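You operate a simulated robot arm through the tools that you are given. There is no shell and no other tool.

You are at the controls of a simulated robot arm. One attempt, no reset.

Task
Send the tube in the siding to TEST on the reserve air tank.
Fine: the house air is off; two moves of air, no more; tank valve off once it is there, then stop the track.

It is judged by the outcome, as a careful person would: the job done as asked, and still so three seconds after it is handed in. It fails if anything else is knocked over, pushed out of place, dropped, spilled or broken.

Robot
A 6-joint arm with a three-finger gripper, fixed in place. Base frame: the origin is at the foot of the arm, x ahead of it, y to its left, z up. Lengths are in mm, angles in rad, forces in N, time in s.
Its first joint turns from -2.897 to 2.897 rad. Payload 4.89 kg.
The tool frame sits at the grasp point between the pads (the TCP): z along the fingers, y along the line on which they close. The tips reach 30 mm beyond it. Largest opening 164 mm; the body of the gripper starts 125 mm behind the TCP.
Orientation is told as [roll, pitch, yaw] about the base's x, y, z axes, in that order, counted from this pose: with the fingers straight down and closing along the base's y, the tool's x points along the base's -x, its y along +y and its z along -z.

Tools
- The arm moves only by the tool play_rows. Its argument "steps" is a list that holds one entry, the list of rows, each a list of 7 numbers: the shift along the tool's x, y, z in mm, then the turn, a rotation vector about the tool's x, y, z in rad, then the opening, from 0 (shut) to 1 (fully open). In form: [[[dx, dy, dz, ax, ay, az, gripper], ...]]. A call has 1 to 20 rows; each row shifts and turns the commanded pose from where the row before left it, along the tool's axes as they then stand. A row lasts 0.2 s, in which the tool goes at most 50 mm and 0.15 rad; a call with a longer step from one row to the next is refused whole, and so is a gripper value outside its range. A pose out of reach is approached as far as the arm can. The call stops where the force on the tool passes 40 N (or 10 N more than at its start, if that is more) or the arm is blocked; 0.2 s more then pass. Each finger travels about 108 mm/s and halts on what it meets, pressing with about 31 N; the grip force reading is that of the motor and also rises with nothing between the fingers. The clock runs only during rows and for 0.2 s after the last one: add rows that do not move to give the fingers time. It gives the time, the measured TCP pose, the force on the tool (base axes), the opening and the grip force at its end, in the units of the frame above (readings bear some noise), with the torque about the TCP (base axes, N m) and any sound that the robot's microphone picked up, and new pictures: "show" is both (left out), scene, wrist or none.
- Cameras (640 x 400 px; columns grow to the right, rows downward): "scene" is fixed at [220.6, -651.1, 1444.7]; the picture's right is [0.81, -0.59, 0.00], its down [-0.20, -0.27, -0.94] and it looks along [0.55, 0.76, -0.34] (base axes); focal length 309 px, centre (320, 200). "wrist" rides on the gripper at [76, -2, -152] in the tool frame; the picture's right is [0.02, 1.00, 0.00], its down [-0.88, 0.02, -0.47] and it looks along [-0.47, 0.01, 0.88] (tool axes); focal length 247 px, centre (320, 200). There is no depth. A picture from a camera that has moved, and an enlarged one, comes with that camera's place and axes in the base frame and with its lens.
- lift_body(by): slides the trunk up (or, below 0, down) by that many mm; the arm rides with it, the base frame stays. It gives what a move gives, with no picture.
- enlarge(camera, box): a new picture of the part [left, top, right, bottom] of that camera's present view, enlarged. The clock stands still meanwhile.
- finish_job(): hands the job in; it is judged then, once.

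Places have to be worked out from the pictures, the camera data and where the tool is seen. Open the gripper and draw the arm clear of the work before you hand the job in, unless the task says otherwise.

The tools are called after "Emit:" as name(argument=value, ...) on one line, values as JSON. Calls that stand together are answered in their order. play_rows: Moves the arm, as the interface text tells. Its arguments: {"type":"object","properties":{"steps":{"type":"array","items":{"type":"array","items":{"type":"array","items":{"type":"number"}}}},"show":{"type":"string","enum":["both","scene","wrist","none"]}},"required":["steps"]} The other tools are called the same way: lift_body (by) slides the trunk up or down; enlarge (camera, box) takes an enlarged picture of a part of a camera's view; finish_job () hands the job in.

At the start:

```text
t: 0.0
tcp_pos: [466.7, 424.3, 1332.2]
ee_rot: [0.002, -0.001, 0.0]
wrist_force: [0.3, 0.1, -0.6]
ft_torque: [0.0, -0.03, 0.0]
gripper_width: 164.1
grip_force: 0.1
trunk travel left (down, up): [-200.0, 190.0]
```

scene: 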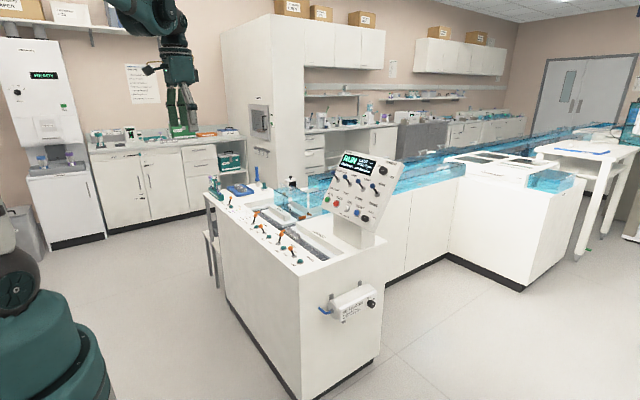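
wrist: 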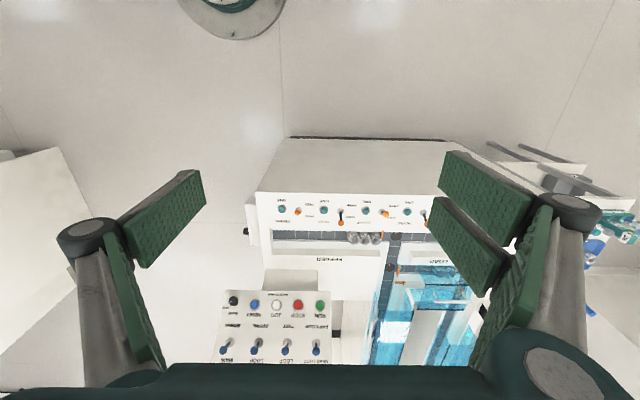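

I'll begin by looking closely at the panels and bench in both camera views before moving anything.

Emit:
enlarge(camera="scene", box=[310, 140, 410, 230])

Emit:
enlarge(camera="scene", box=[200, 170, 330, 270])

Emit:
enlarge(camera="scene", box=[310, 275, 390, 330])

Emit:
enlarge(camera="wrist", box=[250, 185, 450, 285])

Emit:
enlarge(camera="wrist", box=[200, 265, 350, 375])

Emit:
enlarge(camera="scene", box=[0, 20, 170, 130])

```text
4.44 times, centred on (360, 185) of scene
camera zoom: at [220.6, -651.1, 1444.7], right [0.81, -0.59, 0.0], down [-0.2, -0.27, -0.94], along [0.55, 0.76, -0.34], focal length 1374 px, centre (142, 267)
```

zoom: 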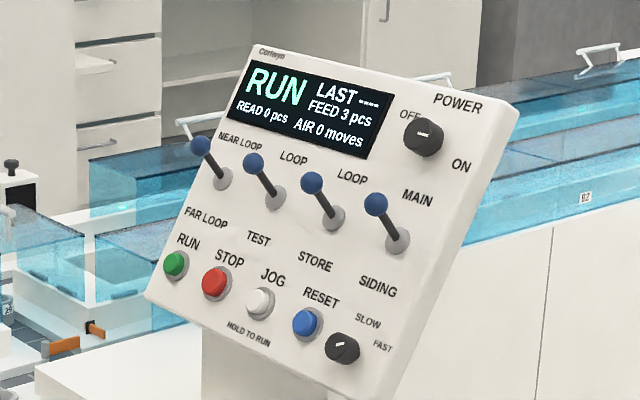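

```text
4.00 times, centred on (265, 220) of scene
camera zoom: at [220.6, -651.1, 1444.7], right [0.81, -0.59, 0.0], down [-0.2, -0.27, -0.94], along [0.55, 0.76, -0.34], focal length 1237 px, centre (540, 120)
```

zoom: 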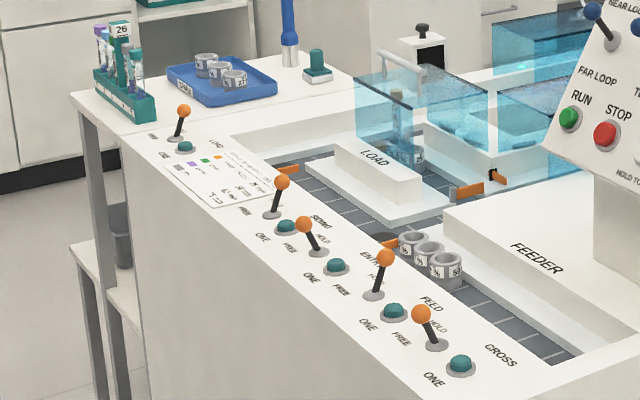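

```text
7.27 times, centred on (350, 302) of scene
camera zoom: at [220.6, -651.1, 1444.7], right [0.81, -0.59, 0.0], down [-0.2, -0.27, -0.94], along [0.55, 0.76, -0.34], focal length 2249 px, centre (102, -546)
```

zoom: 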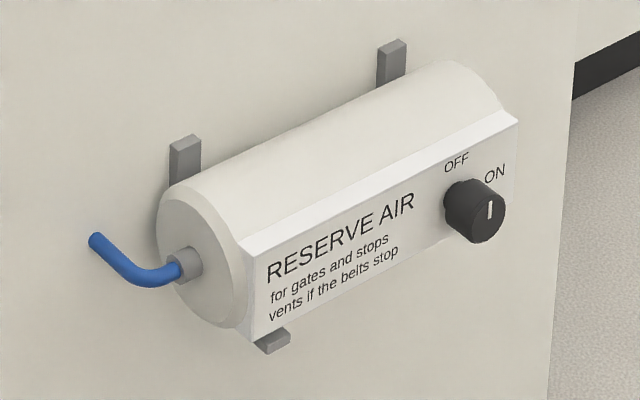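

```text
3.20 times, centred on (350, 235) of wrist
camera zoom: at [388.9, 422.2, 1483.5], right [-0.02, 1.0, 0.0], down [0.88, 0.02, 0.47], along [0.47, 0.01, -0.88], focal length 790 px, centre (224, 88)
```

zoom: 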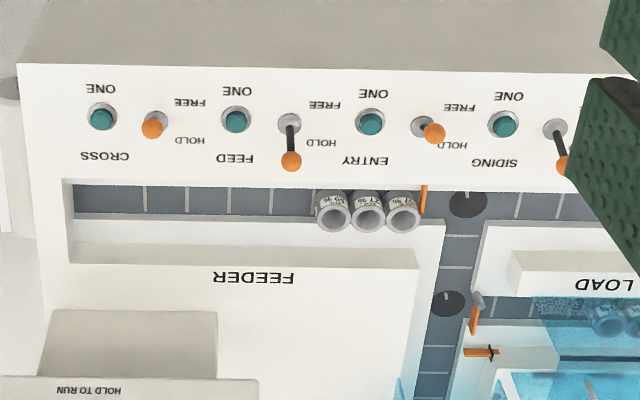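

```text
3.64 times, centred on (275, 320) of wrist
camera zoom: at [388.9, 422.2, 1483.5], right [-0.02, 1.0, 0.0], down [0.88, 0.02, 0.47], along [0.47, 0.01, -0.88], focal length 898 px, centre (484, -236)
```

zoom: 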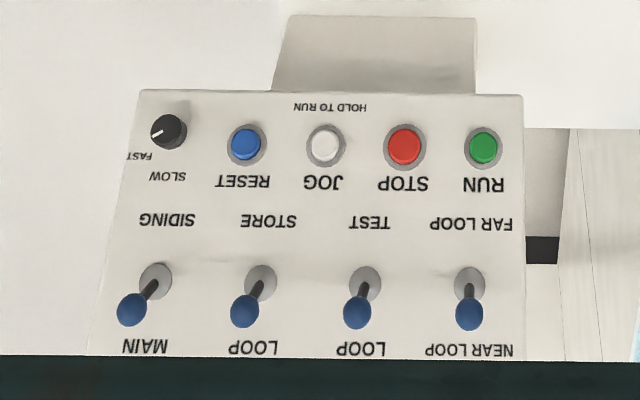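

```text
3.64 times, centred on (85, 75) of scene
camera zoom: at [220.6, -651.1, 1444.7], right [0.81, -0.59, 0.0], down [-0.2, -0.27, -0.94], along [0.55, 0.76, -0.34], focal length 1125 px, centre (1174, 654)
```

zoom: 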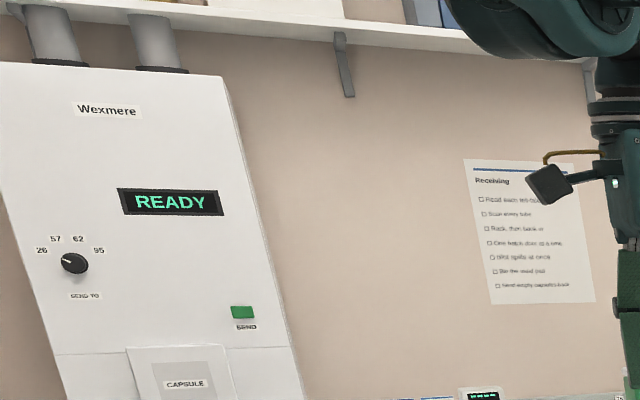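

The display reads RUN, AIR 0 moves; there are gate levers on the desk, and stop levers with ONE buttons along the bench. I'll zoom further into the track, the tank knob and the labels.

Emit:
enlarge(camera="scene", box=[400, 100, 640, 250])

Emit:
enlarge(camera="scene", box=[270, 160, 340, 220])

Emit:
enlarge(camera="scene", box=[225, 190, 265, 230])

Emit:
enlarge(camera="scene", box=[250, 200, 310, 270])

Emit:
enlarge(camera="scene", box=[360, 150, 400, 180])

Emit:
enlarge(camera="scene", box=[355, 290, 385, 315])

Emit:
enlarge(camera="wrist", box=[350, 220, 480, 370])

Emit:
enlarge(camera="scene", box=[340, 140, 520, 220])

Emit:
enlarge(camera="scene", box=[110, 55, 170, 115])

```text
2.67 times, centred on (520, 175) of scene
camera zoom: at [220.6, -651.1, 1444.7], right [0.81, -0.59, 0.0], down [-0.2, -0.27, -0.94], along [0.55, 0.76, -0.34], focal length 825 px, centre (-213, 267)
```

zoom: 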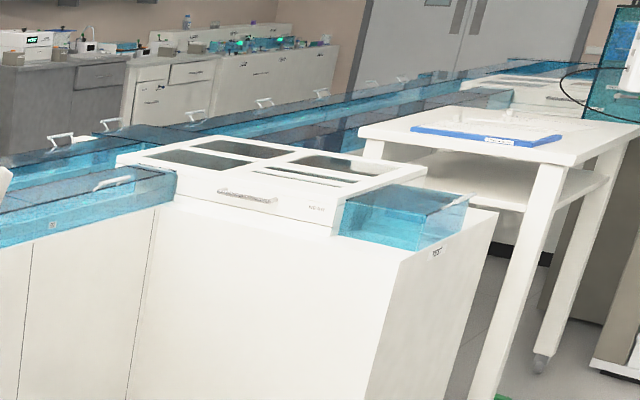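

```text
6.67 times, centred on (305, 190) of scene
camera zoom: at [220.6, -651.1, 1444.7], right [0.81, -0.59, 0.0], down [-0.2, -0.27, -0.94], along [0.55, 0.76, -0.34], focal length 2062 px, centre (420, 267)
```

zoom: 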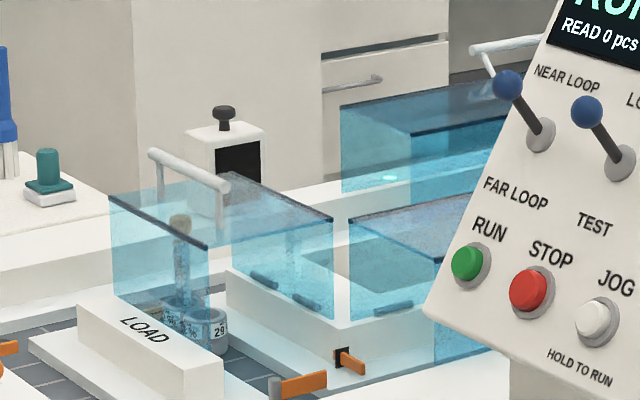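

```text
10.00 times, centred on (245, 210) of scene
camera zoom: at [220.6, -651.1, 1444.7], right [0.81, -0.59, 0.0], down [-0.2, -0.27, -0.94], along [0.55, 0.76, -0.34], focal length 3092 px, centre (1070, 100)
```

zoom: 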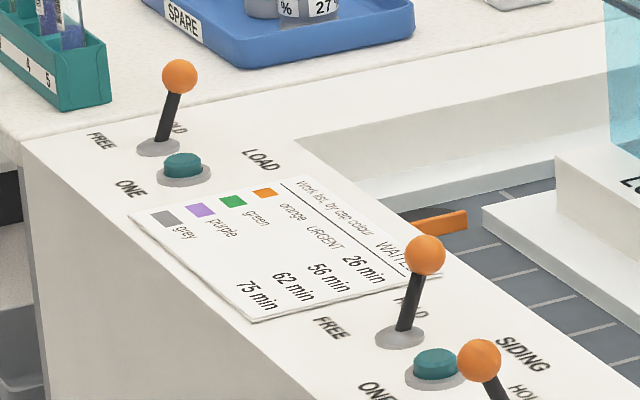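

```text
5.71 times, centred on (280, 235) of scene
camera zoom: at [220.6, -651.1, 1444.7], right [0.81, -0.59, 0.0], down [-0.2, -0.27, -0.94], along [0.55, 0.76, -0.34], focal length 1767 px, centre (549, 0)
```

zoom: 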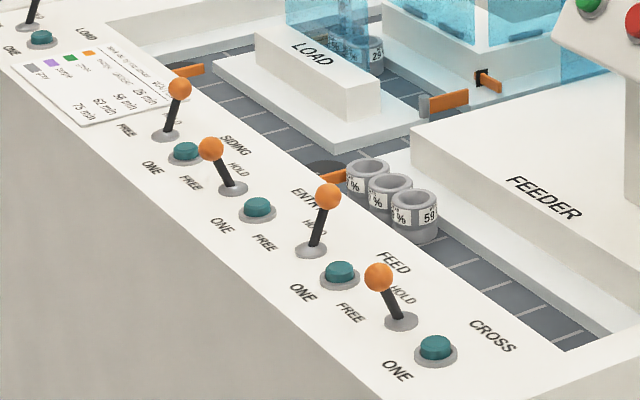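

```text
13.33 times, centred on (380, 165) of scene
camera zoom: at [220.6, -651.1, 1444.7], right [0.81, -0.59, 0.0], down [-0.2, -0.27, -0.94], along [0.55, 0.76, -0.34], focal length 4123 px, centre (-480, 667)
```

zoom: 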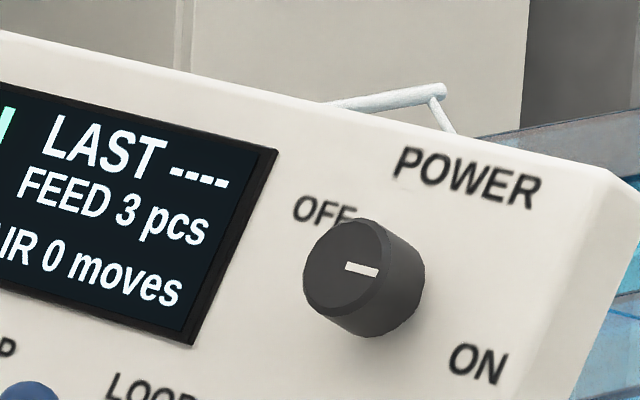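

```text
16.00 times, centred on (370, 302) of scene
camera zoom: at [220.6, -651.1, 1444.7], right [0.81, -0.59, 0.0], down [-0.2, -0.27, -0.94], along [0.55, 0.76, -0.34], focal length 4948 px, centre (-480, -1440)
```

zoom: 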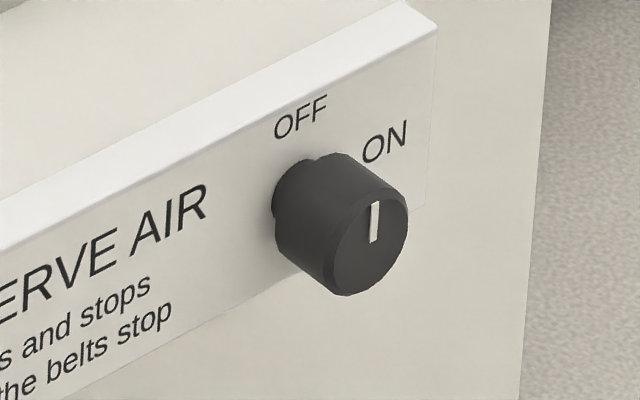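

```text
2.67 times, centred on (415, 295) of wrist
camera zoom: at [388.9, 422.2, 1483.5], right [-0.02, 1.0, 0.0], down [0.88, 0.02, 0.47], along [0.47, 0.01, -0.88], focal length 659 px, centre (67, -53)
```

zoom: 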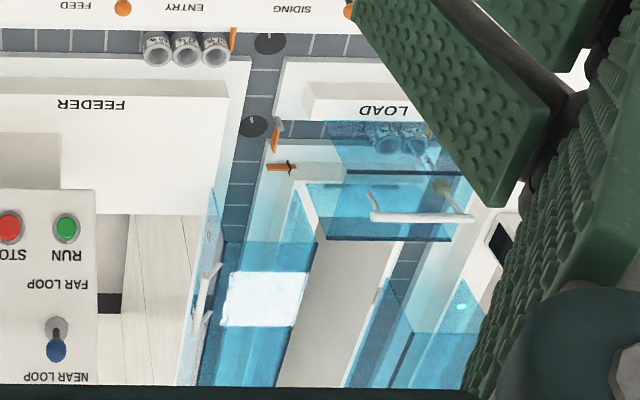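

```text
3.56 times, centred on (430, 180) of scene
camera zoom: at [220.6, -651.1, 1444.7], right [0.81, -0.59, 0.0], down [-0.2, -0.27, -0.94], along [0.55, 0.76, -0.34], focal length 1100 px, centre (-71, 271)
```

zoom: 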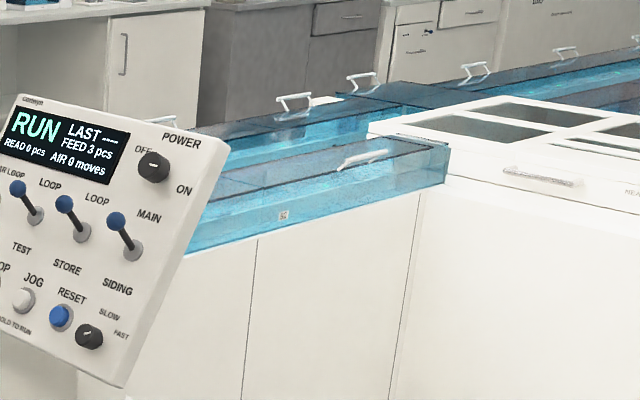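

```text
6.67 times, centred on (140, 85) of scene
camera zoom: at [220.6, -651.1, 1444.7], right [0.81, -0.59, 0.0], down [-0.2, -0.27, -0.94], along [0.55, 0.76, -0.34], focal length 2062 px, centre (1520, 967)
```

zoom: 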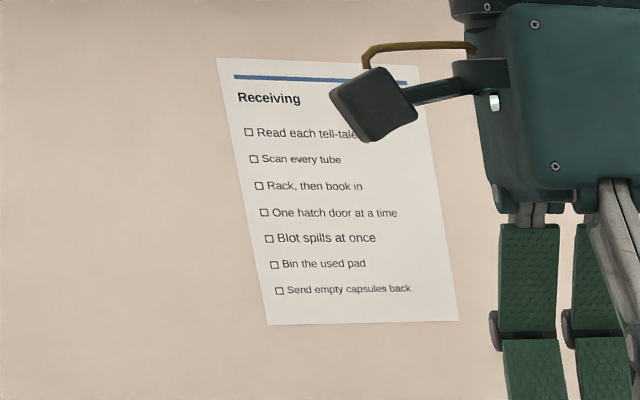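

The tank knob's mark points up, at OFF. The knob is on the bench's -y end at about (1049,105,568), and the SIDING ONE button is near (803,717,778). I'll move the wrist camera over the bench to work out the track layout and see what is in the siding.

Emit:
play_rows(steps=[[[-20, 30, 10, 0, 0, 0, 0.3], [-20, 30, 10, 0, 0, 0, 0.3], [-20, 30, 10, 0, 0, 0, 0.3], [-20, 30, 10, 0, 0, 0, 0.3], [-20, 30, 10, 0, 0, 0, 0.3], [-20, 30, 10, 0, 0, 0, 0.3], [-20, 30, 10, 0, 0, 0, 0.3], [-20, 30, 10, 0, 0, 0, 0.3]]])

Emit:
enlarge(camera="scene", box=[540, 180, 600, 220])

```text
t: 1.8
tcp_pos: [626.2, 663.2, 1251.4]
ee_rot: [0.0, 0.0, 0.001]
wrist_force: [-1.2, -1.2, 1.0]
ft_torque: [0.17, -0.12, 0.03]
gripper_width: 49.2
grip_force: 0.0
trunk travel left (down, up): [-200.0, 190.0]
camera wrist: at [548.4, 661.5, 1402.7], right [-0.02, 1.0, 0.0], down [0.88, 0.02, 0.47], along [0.47, 0.01, -0.88], focal length 247 px, centre (320, 200)
```

scene: 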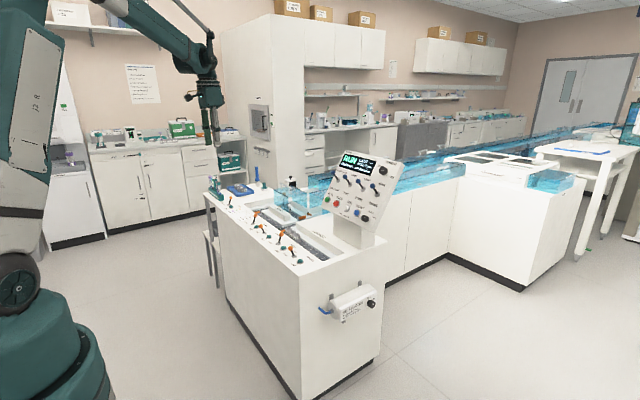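
wrist: 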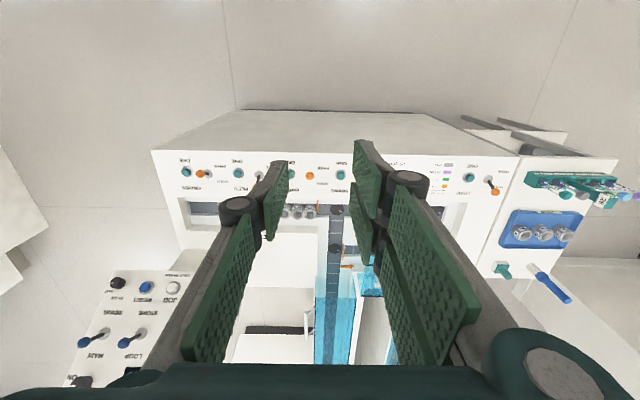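

```text
10.00 times, centred on (570, 200) of scene
camera zoom: at [220.6, -651.1, 1444.7], right [0.81, -0.59, 0.0], down [-0.2, -0.27, -0.94], along [0.55, 0.76, -0.34], focal length 3092 px, centre (-2180, 200)
```

zoom: 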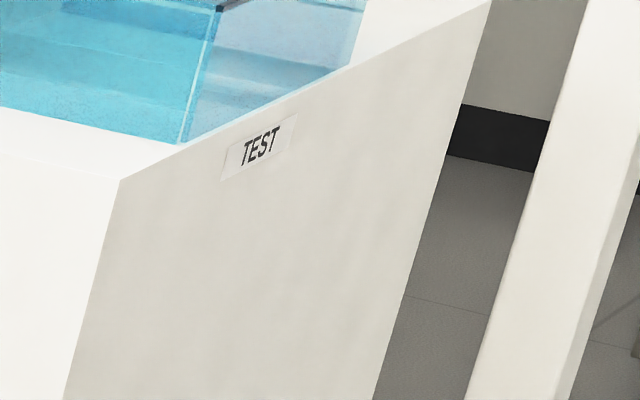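

The gripper is blocking the view, so I'll open it and shift left to see the siding and loading area between the fingers.

Emit:
play_rows(steps=[[[0, 30, 0, 0, 0, 0, 1], [0, 30, 0, 0, 0, 0, 1], [0, 20, 0, 0, 0, 0, 1], [0, 0, 0, 0, 0, 0, 1], [0, 0, 0, 0, 0, 0, 1]]], show="wrist")

Emit:
enlarge(camera="wrist", box=[200, 200, 440, 370])

Emit:
enlarge(camera="wrist", box=[160, 140, 480, 260])

```text
t: 3.0
tcp_pos: [626.6, 743.7, 1250.6]
ee_rot: [0.0, 0.001, -0.001]
wrist_force: [0.1, 0.2, 1.1]
ft_torque: [-0.01, -0.03, 0.0]
gripper_width: 164.1
grip_force: 0.1
trunk travel left (down, up): [-200.0, 190.0]
camera wrist: at [548.9, 742.7, 1403.0], right [-0.02, 1.0, 0.0], down [0.88, 0.02, 0.47], along [0.47, 0.01, -0.88], focal length 247 px, centre (320, 200)
```

wrist: 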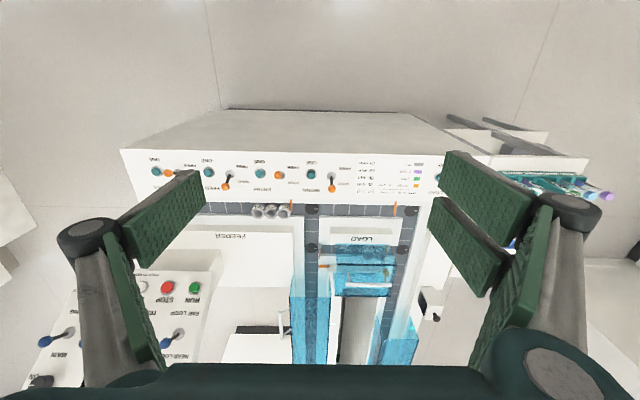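

```text
2.35 times, centred on (320, 285) of wrist
camera zoom: at [548.9, 742.7, 1403.0], right [-0.02, 1.0, 0.0], down [0.88, 0.02, 0.47], along [0.47, 0.01, -0.88], focal length 581 px, centre (320, 0)
```

zoom: 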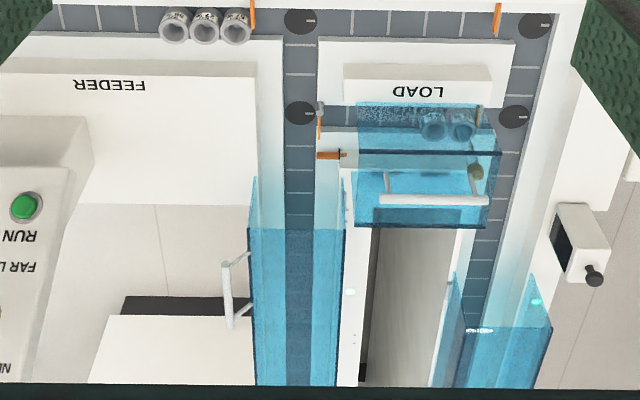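

```text
2.00 times, centred on (320, 200) of wrist
camera zoom: at [548.9, 742.7, 1403.0], right [-0.02, 1.0, 0.0], down [0.88, 0.02, 0.47], along [0.47, 0.01, -0.88], focal length 494 px, centre (320, 200)
```

zoom: 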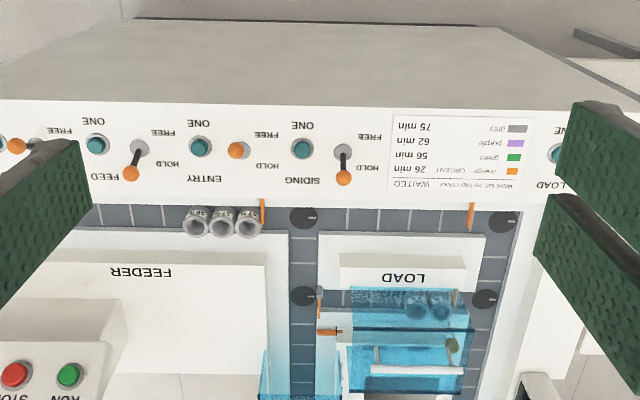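

The siding holds two pucks under the cover. The tube is in the +y one, which is the lead puck if the flow in the siding is toward +y. I'll tilt the wrist camera forward to see the loop layout, the TEST branch and the gates further out.

Emit:
play_rows(steps=[[[0, -20, -30, 0, -0.13, 0, 1], [0, -20, -30, 0, -0.13, 0, 1], [0, -20, -30, 0, -0.13, 0, 1], [0, -20, -30, 0, -0.13, 0, 1], [0, -20, -30, 0, -0.13, 0, 1]]])

Emit:
enlarge(camera="wrist", box=[160, 180, 480, 380])

```text
t: 4.2
tcp_pos: [589.3, 645.5, 1394.8]
ee_rot: [-0.002, -0.651, 0.0]
wrist_force: [1.4, 0.3, -0.8]
ft_torque: [-0.17, 0.09, -0.11]
gripper_width: 164.1
grip_force: 0.1
trunk travel left (down, up): [-200.0, 190.0]
camera wrist: at [434.6, 643.9, 1469.4], right [-0.02, 1.0, -0.01], down [0.41, 0.02, 0.91], along [0.91, 0.01, -0.41], focal length 247 px, centre (320, 200)
```

scene: 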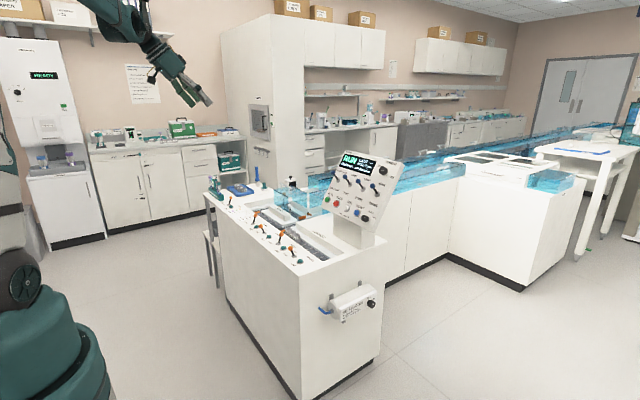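
wrist: 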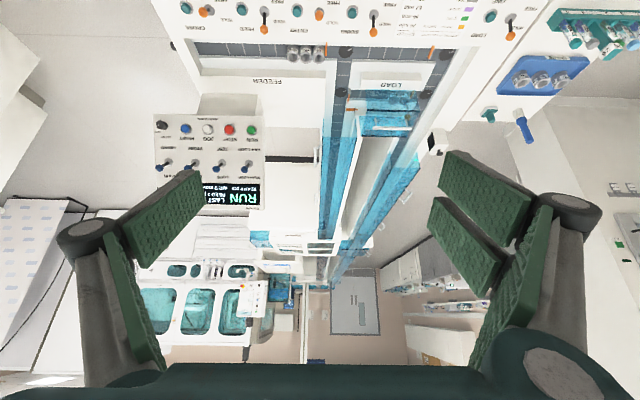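

```text
2.00 times, centred on (320, 280) of wrist
camera zoom: at [434.6, 643.9, 1469.4], right [-0.02, 1.0, -0.01], down [0.41, 0.02, 0.91], along [0.91, 0.01, -0.41], focal length 494 px, centre (320, 40)
```

zoom: 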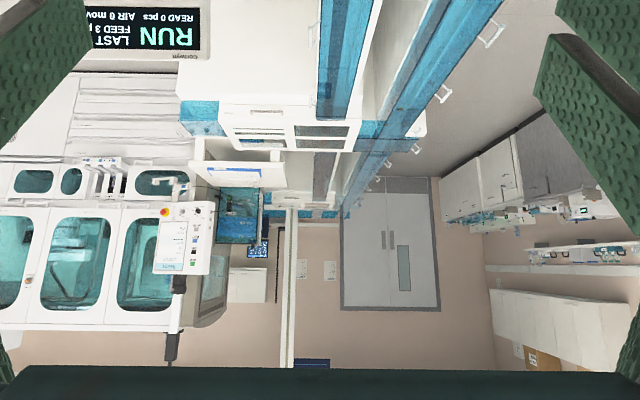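

The lanes run out to a near module with the TEST spur on its -y side, then continue to a far module. I'll zoom into that junction.

Emit:
enlarge(camera="wrist", box=[240, 210, 390, 300])

Emit:
enlarge(camera="wrist", box=[300, 30, 450, 130])

Emit:
enlarge(camera="wrist", box=[170, 0, 410, 70])

Emit:
enlarge(camera="scene", box=[430, 120, 600, 220])

```text
4.27 times, centred on (315, 255) of wrist
camera zoom: at [434.6, 643.9, 1469.4], right [-0.02, 1.0, -0.01], down [0.41, 0.02, 0.91], along [0.91, 0.01, -0.41], focal length 1054 px, centre (341, -35)
```

zoom: 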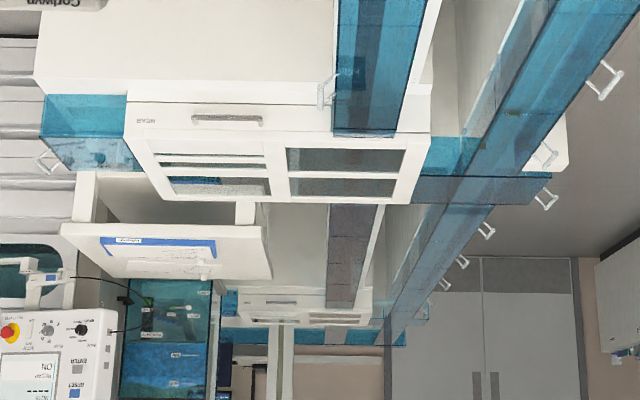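

```text
4.00 times, centred on (375, 80) of wrist
camera zoom: at [434.6, 643.9, 1469.4], right [-0.02, 1.0, -0.01], down [0.41, 0.02, 0.91], along [0.91, 0.01, -0.41], focal length 988 px, centre (100, 680)
```

zoom: 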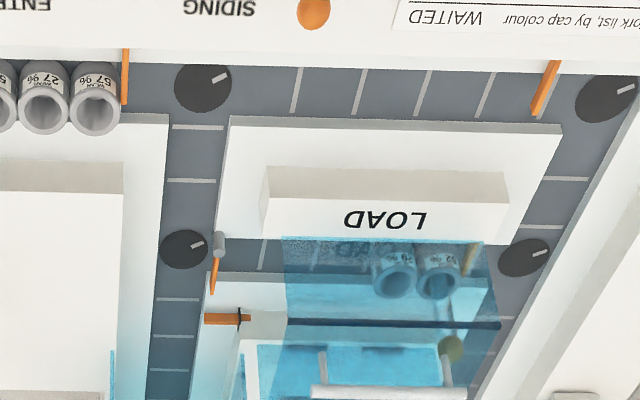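

```text
2.67 times, centred on (290, 35) of wrist
camera zoom: at [434.6, 643.9, 1469.4], right [-0.02, 1.0, -0.01], down [0.41, 0.02, 0.91], along [0.91, 0.01, -0.41], focal length 659 px, centre (400, 640)
```

zoom: 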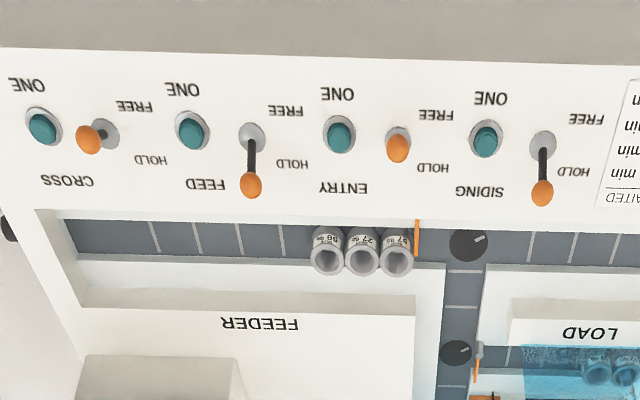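

```text
3.76 times, centred on (515, 170) of scene
camera zoom: at [220.6, -651.1, 1444.7], right [0.81, -0.59, 0.0], down [-0.2, -0.27, -0.94], along [0.55, 0.76, -0.34], focal length 1164 px, centre (-414, 313)
```

zoom: 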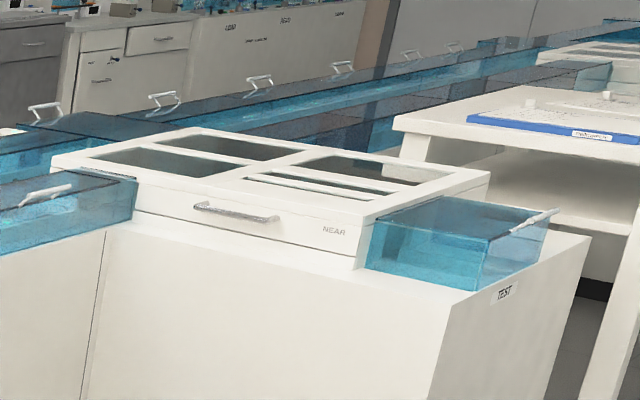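

The near module is labelled NEAR and the TEST spur hangs off it, and the levers already show NEAR LOOP with CROSS and ENTRY at FREE. So the two air moves are TEST and SIDING ONE. The tank has to come on first, so I'll level the tool and swing round toward the -y side of the bench.

Emit:
play_rows(steps=[[[0, -45, 0, 0, 0.13, 0, 1], [0, -45, 0, 0, 0.13, 0, 1], [0, -45, 0, 0, 0.13, 0, 1], [0, -45, 0, 0, 0.13, 0, 1], [0, -45, 0, 0, 0.13, 0, 1], [-9, -43, 12, 0, 0, 0, 1], [-9, -43, 12, 0, 0, 0, 1], [-9, -43, 12, 0, 0, 0, 1], [-9, -43, 12, 0, 0, 0, 1], [-9, -43, 12, 0, 0, 0, 1], [-9, -43, 12, 0, 0, 0, 1], [-9, -43, 12, 0, 0, 0, 1], [-9, -43, 12, 0, 0, 0, 1], [-9, -43, 12, 0, 0, 0, 1], [-9, -43, 12, 0, 0, 0, 1], [-9, -43, 12, 0, 0, 0, 1], [-9, -43, 12, 0, 0, 0, 1]]])

```text
t: 7.8
tcp_pos: [697.0, -96.4, 1249.4]
ee_rot: [0.002, 0.0, 0.0]
wrist_force: [-0.7, 2.5, 0.7]
ft_torque: [-0.2, -0.14, 0.02]
gripper_width: 163.9
grip_force: 0.2
trunk travel left (down, up): [-200.0, 190.0]
camera wrist: at [618.5, -97.6, 1402.8], right [-0.02, 1.0, 0.0], down [0.88, 0.02, 0.47], along [0.47, 0.01, -0.88], focal length 247 px, centre (320, 200)
```

scene: 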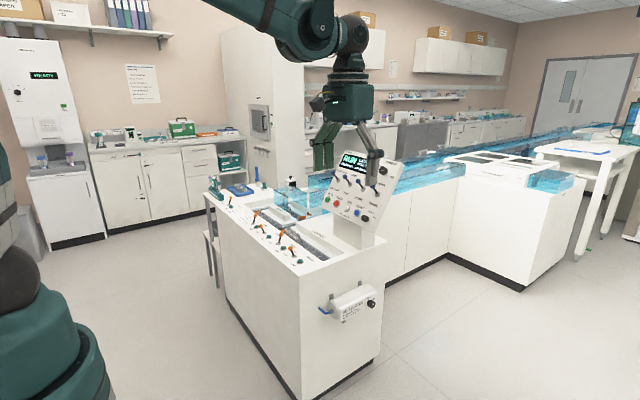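
wrist: 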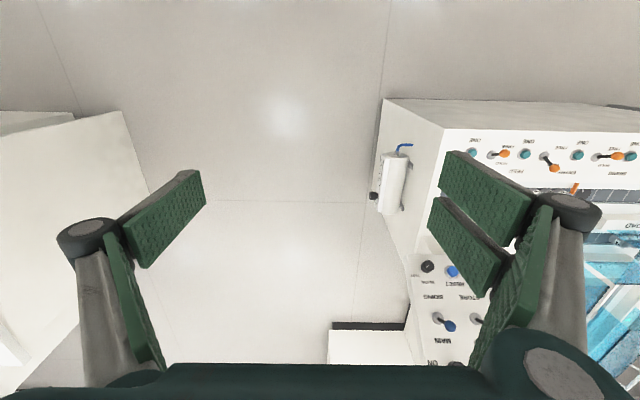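

The tank and its knob are visible from here too. I'll zoom in on it to refine where it is.

Emit:
enlarge(camera="wrist", box=[350, 130, 430, 230])

Emit:
enlarge(camera="scene", box=[310, 140, 410, 230])

Emit:
lift_body(by=-200)

```text
4.00 times, centred on (390, 180) of wrist
camera zoom: at [618.5, -97.6, 1402.8], right [-0.02, 1.0, 0.0], down [0.88, 0.02, 0.47], along [0.47, 0.01, -0.88], focal length 988 px, centre (40, 280)
```

zoom: 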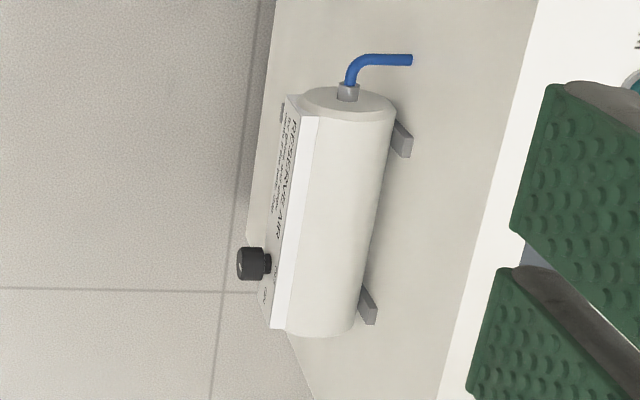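

```text
4.44 times, centred on (360, 185) of scene
camera zoom: at [220.6, -651.1, 1444.7], right [0.81, -0.59, 0.0], down [-0.2, -0.27, -0.94], along [0.55, 0.76, -0.34], focal length 1374 px, centre (142, 267)
```

zoom: 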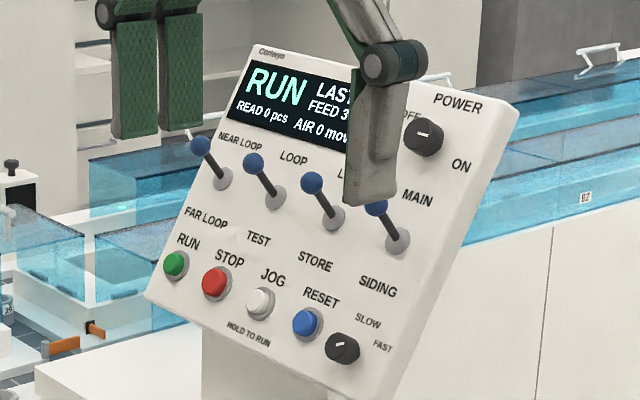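

```text
t: 10.0
tcp_pos: [697.2, -95.7, 1051.7]
ee_rot: [0.0, 0.001, 0.0]
wrist_force: [-0.1, 0.4, -0.9]
ft_torque: [0.04, 0.05, -0.01]
gripper_width: 163.9
grip_force: 0.1
trunk travel left (down, up): [0.0, 390.0]
```

The knob is at roughly (1040,97,578) and points toward -y. I'll turn the tool to point along +y and move down to stand off in front of the knob.

Emit:
play_rows(steps=[[[0, 0, 0, -0.1428, 0, 0, 0.6], [0, 0, 0, -0.1428, 0, 0, 0.6], [0, 0, 0, -0.1428, 0, 0, 0.6], [0, 0, 0, -0.1428, 0, 0, 0.6], [0, 0, 0, -0.1428, 0, 0, 0.6], [0, 0, 0, -0.1428, 0, 0, 0.6], [0, 0, 0, -0.1428, 0, 0, 0.6], [0, 0, 0, -0.1428, 0, 0, 0.6], [0, 0, 0, -0.1428, 0, 0, 0.6], [0, 0, 0, -0.1428, 0, 0, 0.6], [0, 0, 0, -0.1428, 0, 0, 0.6]]])

```text
t: 12.4
tcp_pos: [728.8, -36.8, 1050.8]
ee_rot: [1.572, 0.001, -0.012]
wrist_force: [-1.0, 0.8, 0.8]
ft_torque: [-0.1, 0.01, -0.03]
gripper_width: 98.3
grip_force: 0.0
out of reach, approached as far as the arm can: row 8, 9, 10, 11
trunk travel left (down, up): [0.0, 390.0]
camera wrist: at [647.1, -190.1, 1048.8], right [-0.02, 0.0, 1.0], down [0.88, -0.48, 0.02], along [0.48, 0.88, 0.01], focal length 247 px, centre (320, 200)
```

scene: 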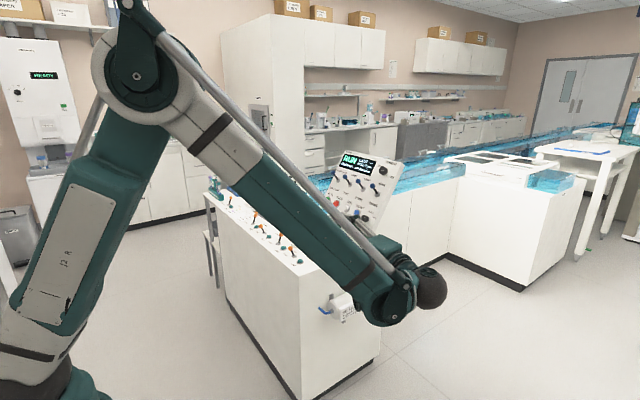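
wrist: 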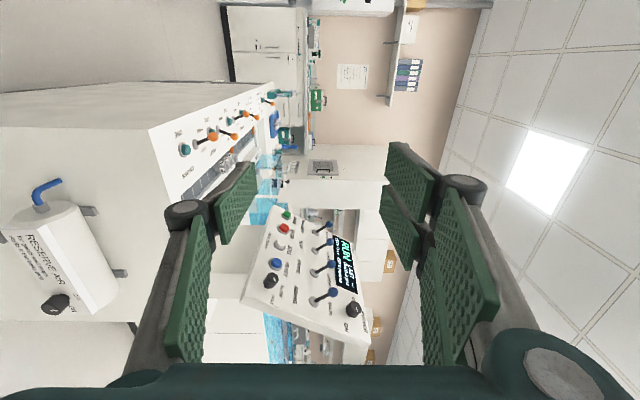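

The tool now points along +y, though the arm stopped a little off at (729,-37). I'll move out and down toward the knob's height, staying well clear of the bench end at y≈230.

Emit:
play_rows(steps=[[[-40, 0, 0, 0, 0, 0, 0.45], [-40, 0, 0, 0, 0, 0, 0.45], [-40, 0, 0, 0, 0, 0, 0.45], [-35, -20, 0, 0, 0, 0, 0.45], [-30, -35, 0, 0, 0, 0, 0.45], [-30, -35, 0, 0, 0, 0, 0.45], [-10, -45, 0, 0, 0, 0, 0.45], [0, -45, 0, 0, 0, 0, 0.45], [0, -45, 0, 0, 0, 0, 0.45], [0, -45, 0, 0, 0, 0, 0.45], [0, -45, 0, 0, 0, 0, 0.45]]])

```text
t: 14.8
tcp_pos: [954.3, -39.6, 734.7]
ee_rot: [1.571, -0.001, 0.0]
wrist_force: [-0.9, 0.6, 2.0]
ft_torque: [-0.27, 0.0, -0.19]
gripper_width: 73.9
grip_force: 0.1
trunk travel left (down, up): [0.0, 390.0]
camera wrist: at [876.2, -192.0, 732.5], right [-0.02, 0.0, 1.0], down [0.88, -0.47, 0.02], along [0.47, 0.88, 0.01], focal length 247 px, centre (320, 200)
```

scene: 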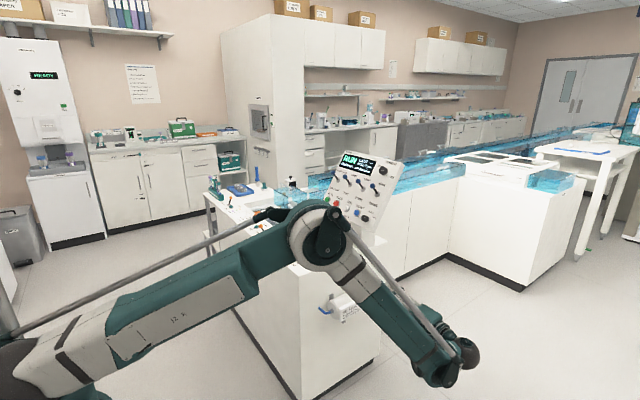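
wrist: 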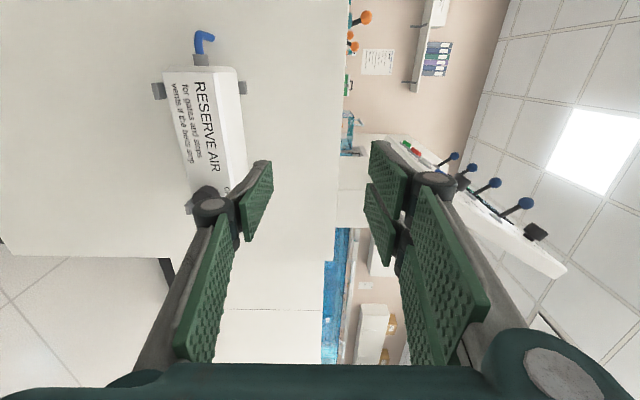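

The tool is at (954,-40,735), pointing at +y with plenty of clearance. I'll lower it to about z=600 and look at the knob again.

Emit:
play_rows(steps=[[[0, -45, 0, 0, 0, 0, 0.45], [0, -45, 0, 0, 0, 0, 0.45], [0, -40, 0, 0, 0, 0, 0.45], [0, 0, 0, 0, 0, 0, 0.45]]])

Emit:
enlarge(camera="wrist", box=[240, 100, 400, 300])

```text
t: 15.8
tcp_pos: [954.6, -40.9, 607.0]
ee_rot: [1.572, 0.0, 0.0]
wrist_force: [0.0, -0.4, 1.3]
ft_torque: [-0.04, -0.02, -0.05]
gripper_width: 73.9
grip_force: 0.0
trunk travel left (down, up): [0.0, 390.0]
camera wrist: at [876.7, -192.7, 604.2], right [-0.02, 0.0, 1.0], down [0.88, -0.47, 0.02], along [0.47, 0.88, 0.01], focal length 247 px, centre (320, 200)
```

scene: 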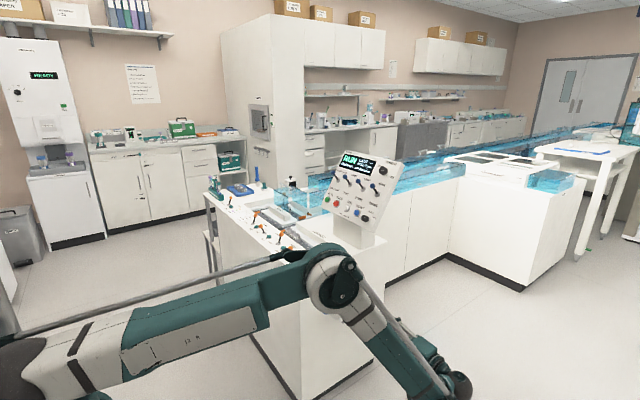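
wrist: 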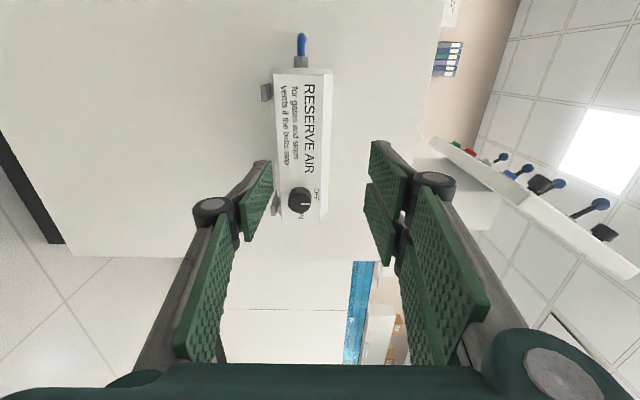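

```text
2.00 times, centred on (320, 200) of wrist
camera zoom: at [876.7, -192.7, 604.2], right [-0.02, 0.0, 1.0], down [0.88, -0.47, 0.02], along [0.47, 0.88, 0.01], focal length 494 px, centre (320, 200)
```

zoom: 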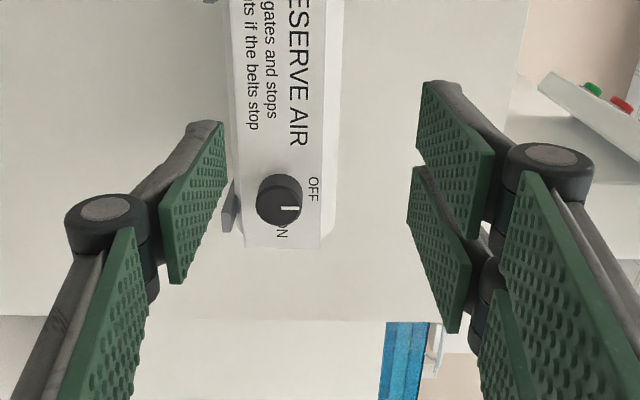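

The knob is clearly seen, its mark points up at OFF, and ON is toward +x. Its axis is at about x=1038, z=583, so I'll line up with it and stop with the tips short of the knob to check.

Emit:
play_rows(steps=[[[-21, -6, 18, 0, 0, 0, 0.4], [-21, -6, 18, 0, 0, 0, 0.4], [-21, -6, 18, 0, 0, 0, 0.4], [-20.5, -6, 18, 0, 0, 0, 0.4], [0, 0, 0, 0, 0, 0, 0.4], [0, 0, 0, 0, 0, 0, 0.4]]])

Emit:
enlarge(camera="wrist", box=[240, 100, 400, 220])

```text
t: 17.2
tcp_pos: [1028.4, 34.3, 591.4]
ee_rot: [1.567, 0.0, -0.002]
wrist_force: [-0.1, -0.9, -0.2]
ft_torque: [0.01, 0.04, -0.03]
gripper_width: 65.7
grip_force: 0.0
out of reach, approached as far as the arm can: row 4
trunk travel left (down, up): [0.0, 390.0]
camera wrist: at [950.2, -118.2, 589.8], right [-0.02, 0.0, 1.0], down [0.88, -0.47, 0.02], along [0.47, 0.88, 0.01], focal length 247 px, centre (320, 200)
```

scene: 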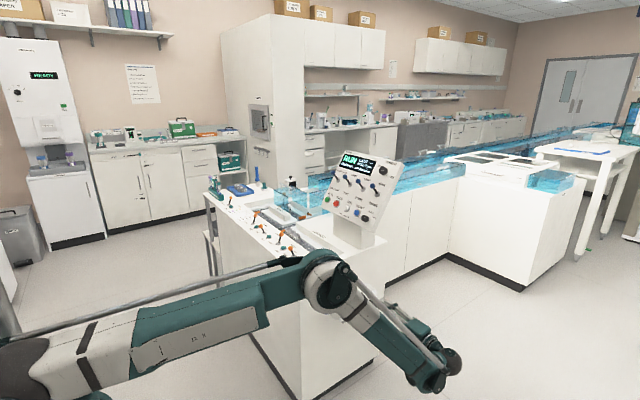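
wrist: 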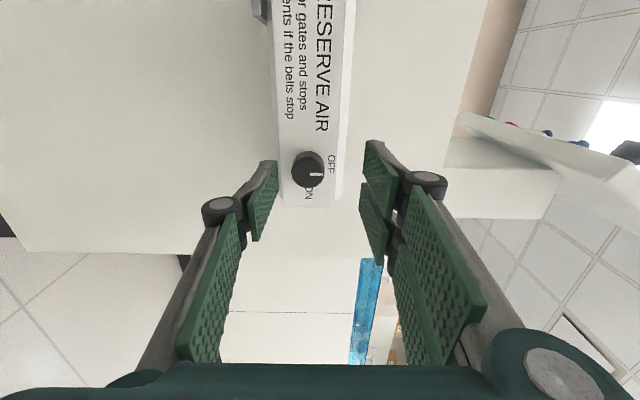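

```text
3.33 times, centred on (320, 160) of wrist
camera zoom: at [950.2, -118.2, 589.8], right [-0.02, 0.0, 1.0], down [0.88, -0.47, 0.02], along [0.47, 0.88, 0.01], focal length 823 px, centre (320, 333)
```

zoom: 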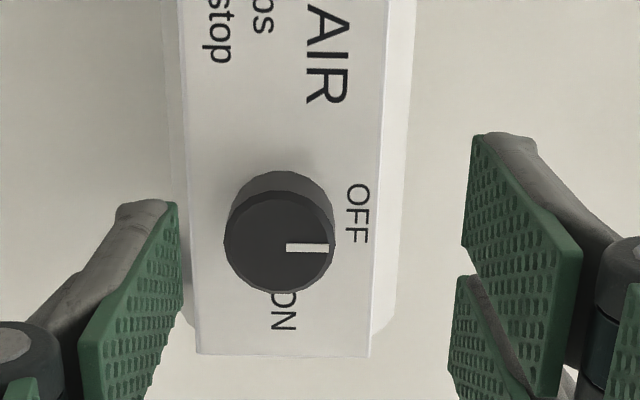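

Triangulating from the last two views puts the knob face at about (1034,89,582). I'll go in along +y so the fingertips straddle the knob, keeping the gripper open.

Emit:
play_rows(steps=[[[0, -5, 10, 0, 0, 0, 0.35], [-2, -4.4, 10, 0, 0, 0, 0.35], [-2, 0, 10, 0, 0, 0, 0.35], [-1.6, 0, 9, 0, 0, 0, 0.35], [0, 0, 0, 0, 0, 0, 0.35]]], show="wrist")

Emit:
enlarge(camera="wrist", box=[240, 80, 400, 200])

```text
t: 18.4
tcp_pos: [1030.9, 72.4, 587.1]
ee_rot: [1.569, 0.0, -0.002]
wrist_force: [0.4, 0.1, -0.3]
ft_torque: [-0.02, 0.03, -0.02]
gripper_width: 57.3
grip_force: 0.0
out of reach, approached as far as the arm can: row 2
trunk travel left (down, up): [0.0, 390.0]
camera wrist: at [952.8, -78.7, 584.6], right [-0.02, 0.0, 1.0], down [0.88, -0.47, 0.02], along [0.47, 0.88, 0.01], focal length 247 px, centre (320, 200)
```

wrist: 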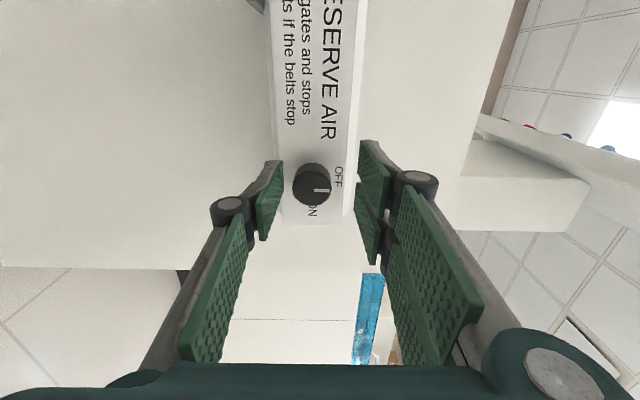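

```text
3.33 times, centred on (320, 140) of wrist
camera zoom: at [952.8, -78.7, 584.6], right [-0.02, 0.0, 1.0], down [0.88, -0.47, 0.02], along [0.47, 0.88, 0.01], focal length 823 px, centre (320, 400)
```

zoom: 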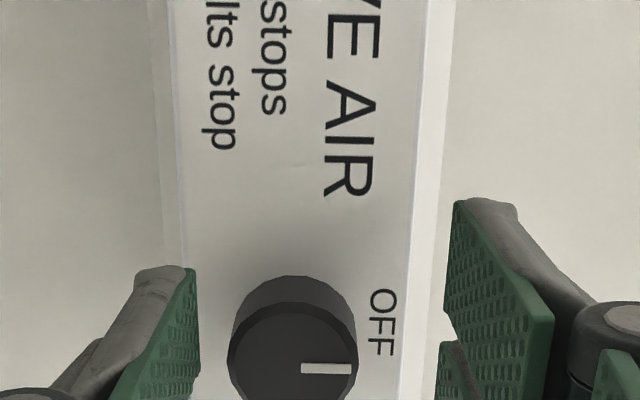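

The fingertips straddle the knob, but the knob axis is about 6 mm below and 3 mm beyond the tool axis. I'll correct that, go 5 mm deeper and check before closing.

Emit:
play_rows(steps=[[[0, -3, 3, 0, 0, 0, 0.3], [-1.5, -3, 2, 0, 0, 0, 0.3], [-1.5, 0, 0, 0, 0, 0, 0.3], [0, 0, 0, 0, 0, 0, 0.3]]], show="wrist")

Emit:
enlarge(camera="wrist", box=[240, 100, 400, 240])

```text
t: 19.4
tcp_pos: [1031.7, 77.5, 586.3]
ee_rot: [1.567, 0.0, -0.002]
wrist_force: [0.3, 0.5, 0.5]
ft_torque: [-0.01, -0.04, 0.02]
gripper_width: 49.3
grip_force: 0.0
out of reach, approached as far as the arm can: row 2
trunk travel left (down, up): [0.0, 390.0]
camera wrist: at [952.8, -74.8, 583.7], right [-0.02, 0.0, 1.0], down [0.88, -0.47, 0.02], along [0.47, 0.88, 0.01], focal length 247 px, centre (320, 200)
```

wrist: 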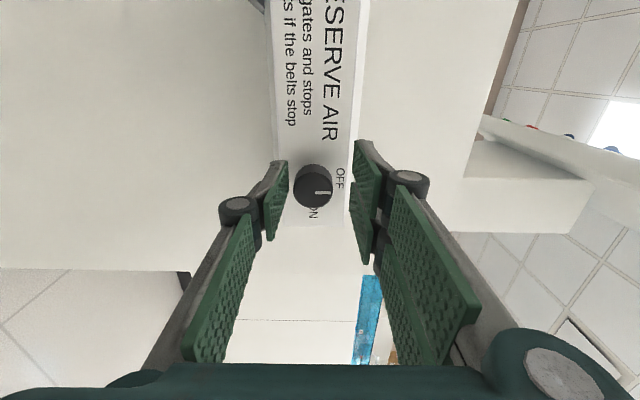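

```text
2.86 times, centred on (320, 170) of wrist
camera zoom: at [952.8, -74.8, 583.7], right [-0.02, 0.0, 1.0], down [0.88, -0.47, 0.02], along [0.47, 0.88, 0.01], focal length 706 px, centre (320, 286)
```

zoom: 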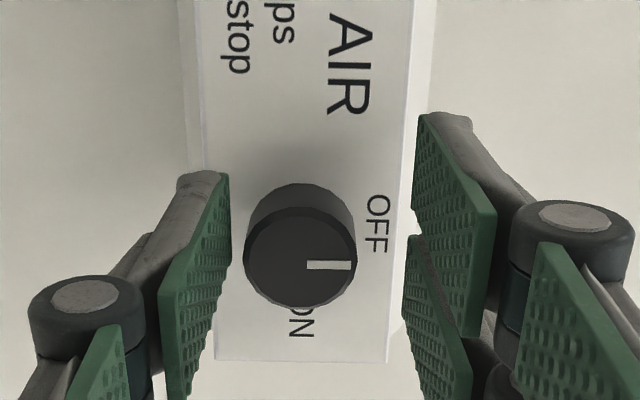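

The wrist is at its reach limit and still 6 mm high. A slight 0.1 rad yaw brings the wrist back toward the base, so I'll do that and then drop the 6 mm.

Emit:
play_rows(steps=[[[0, 0, 0, 0, -0.05, 0, 0.3], [0, 0, 0, 0, -0.05, 0, 0.3], [0, -3, 0, 0, 0, 0, 0.3], [0, -3, 0, 0, 0, 0, 0.3], [0, 0, 0, 0, 0, 0, 0.3]]], show="wrist")

Emit:
enlarge(camera="wrist", box=[240, 100, 400, 240])

```text
t: 20.6
tcp_pos: [1032.0, 76.7, 579.7]
ee_rot: [1.57, -0.001, -0.101]
wrist_force: [-0.8, -0.1, 0.0]
ft_torque: [0.03, 0.02, 0.02]
gripper_width: 49.2
grip_force: 0.1
trunk travel left (down, up): [0.0, 390.0]
camera wrist: at [938.1, -66.9, 576.6], right [-0.02, 0.0, 1.0], down [0.83, -0.56, 0.02], along [0.56, 0.83, 0.01], focal length 247 px, centre (320, 200)
```

wrist: 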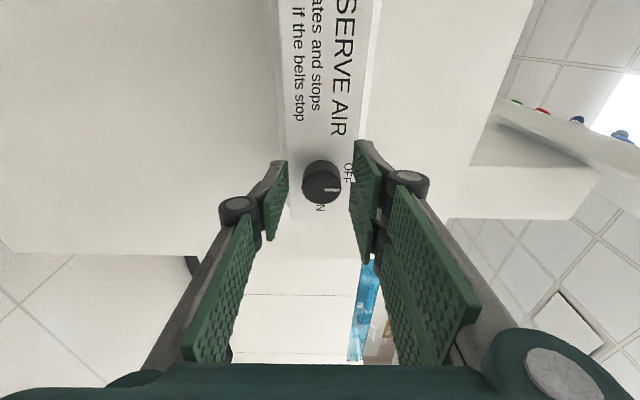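

```text
2.86 times, centred on (320, 170) of wrist
camera zoom: at [938.1, -66.9, 576.6], right [-0.02, 0.0, 1.0], down [0.83, -0.56, 0.02], along [0.56, 0.83, 0.01], focal length 706 px, centre (320, 286)
```

zoom: 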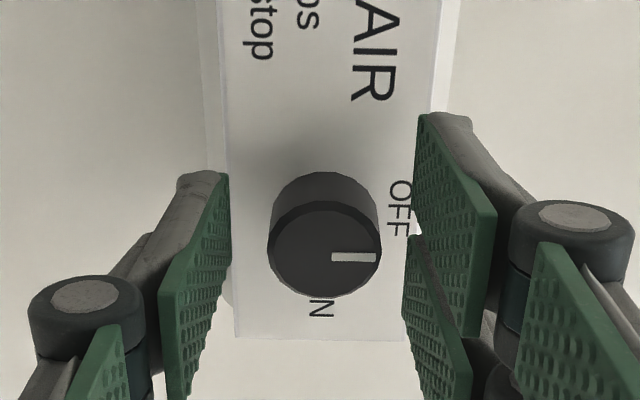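

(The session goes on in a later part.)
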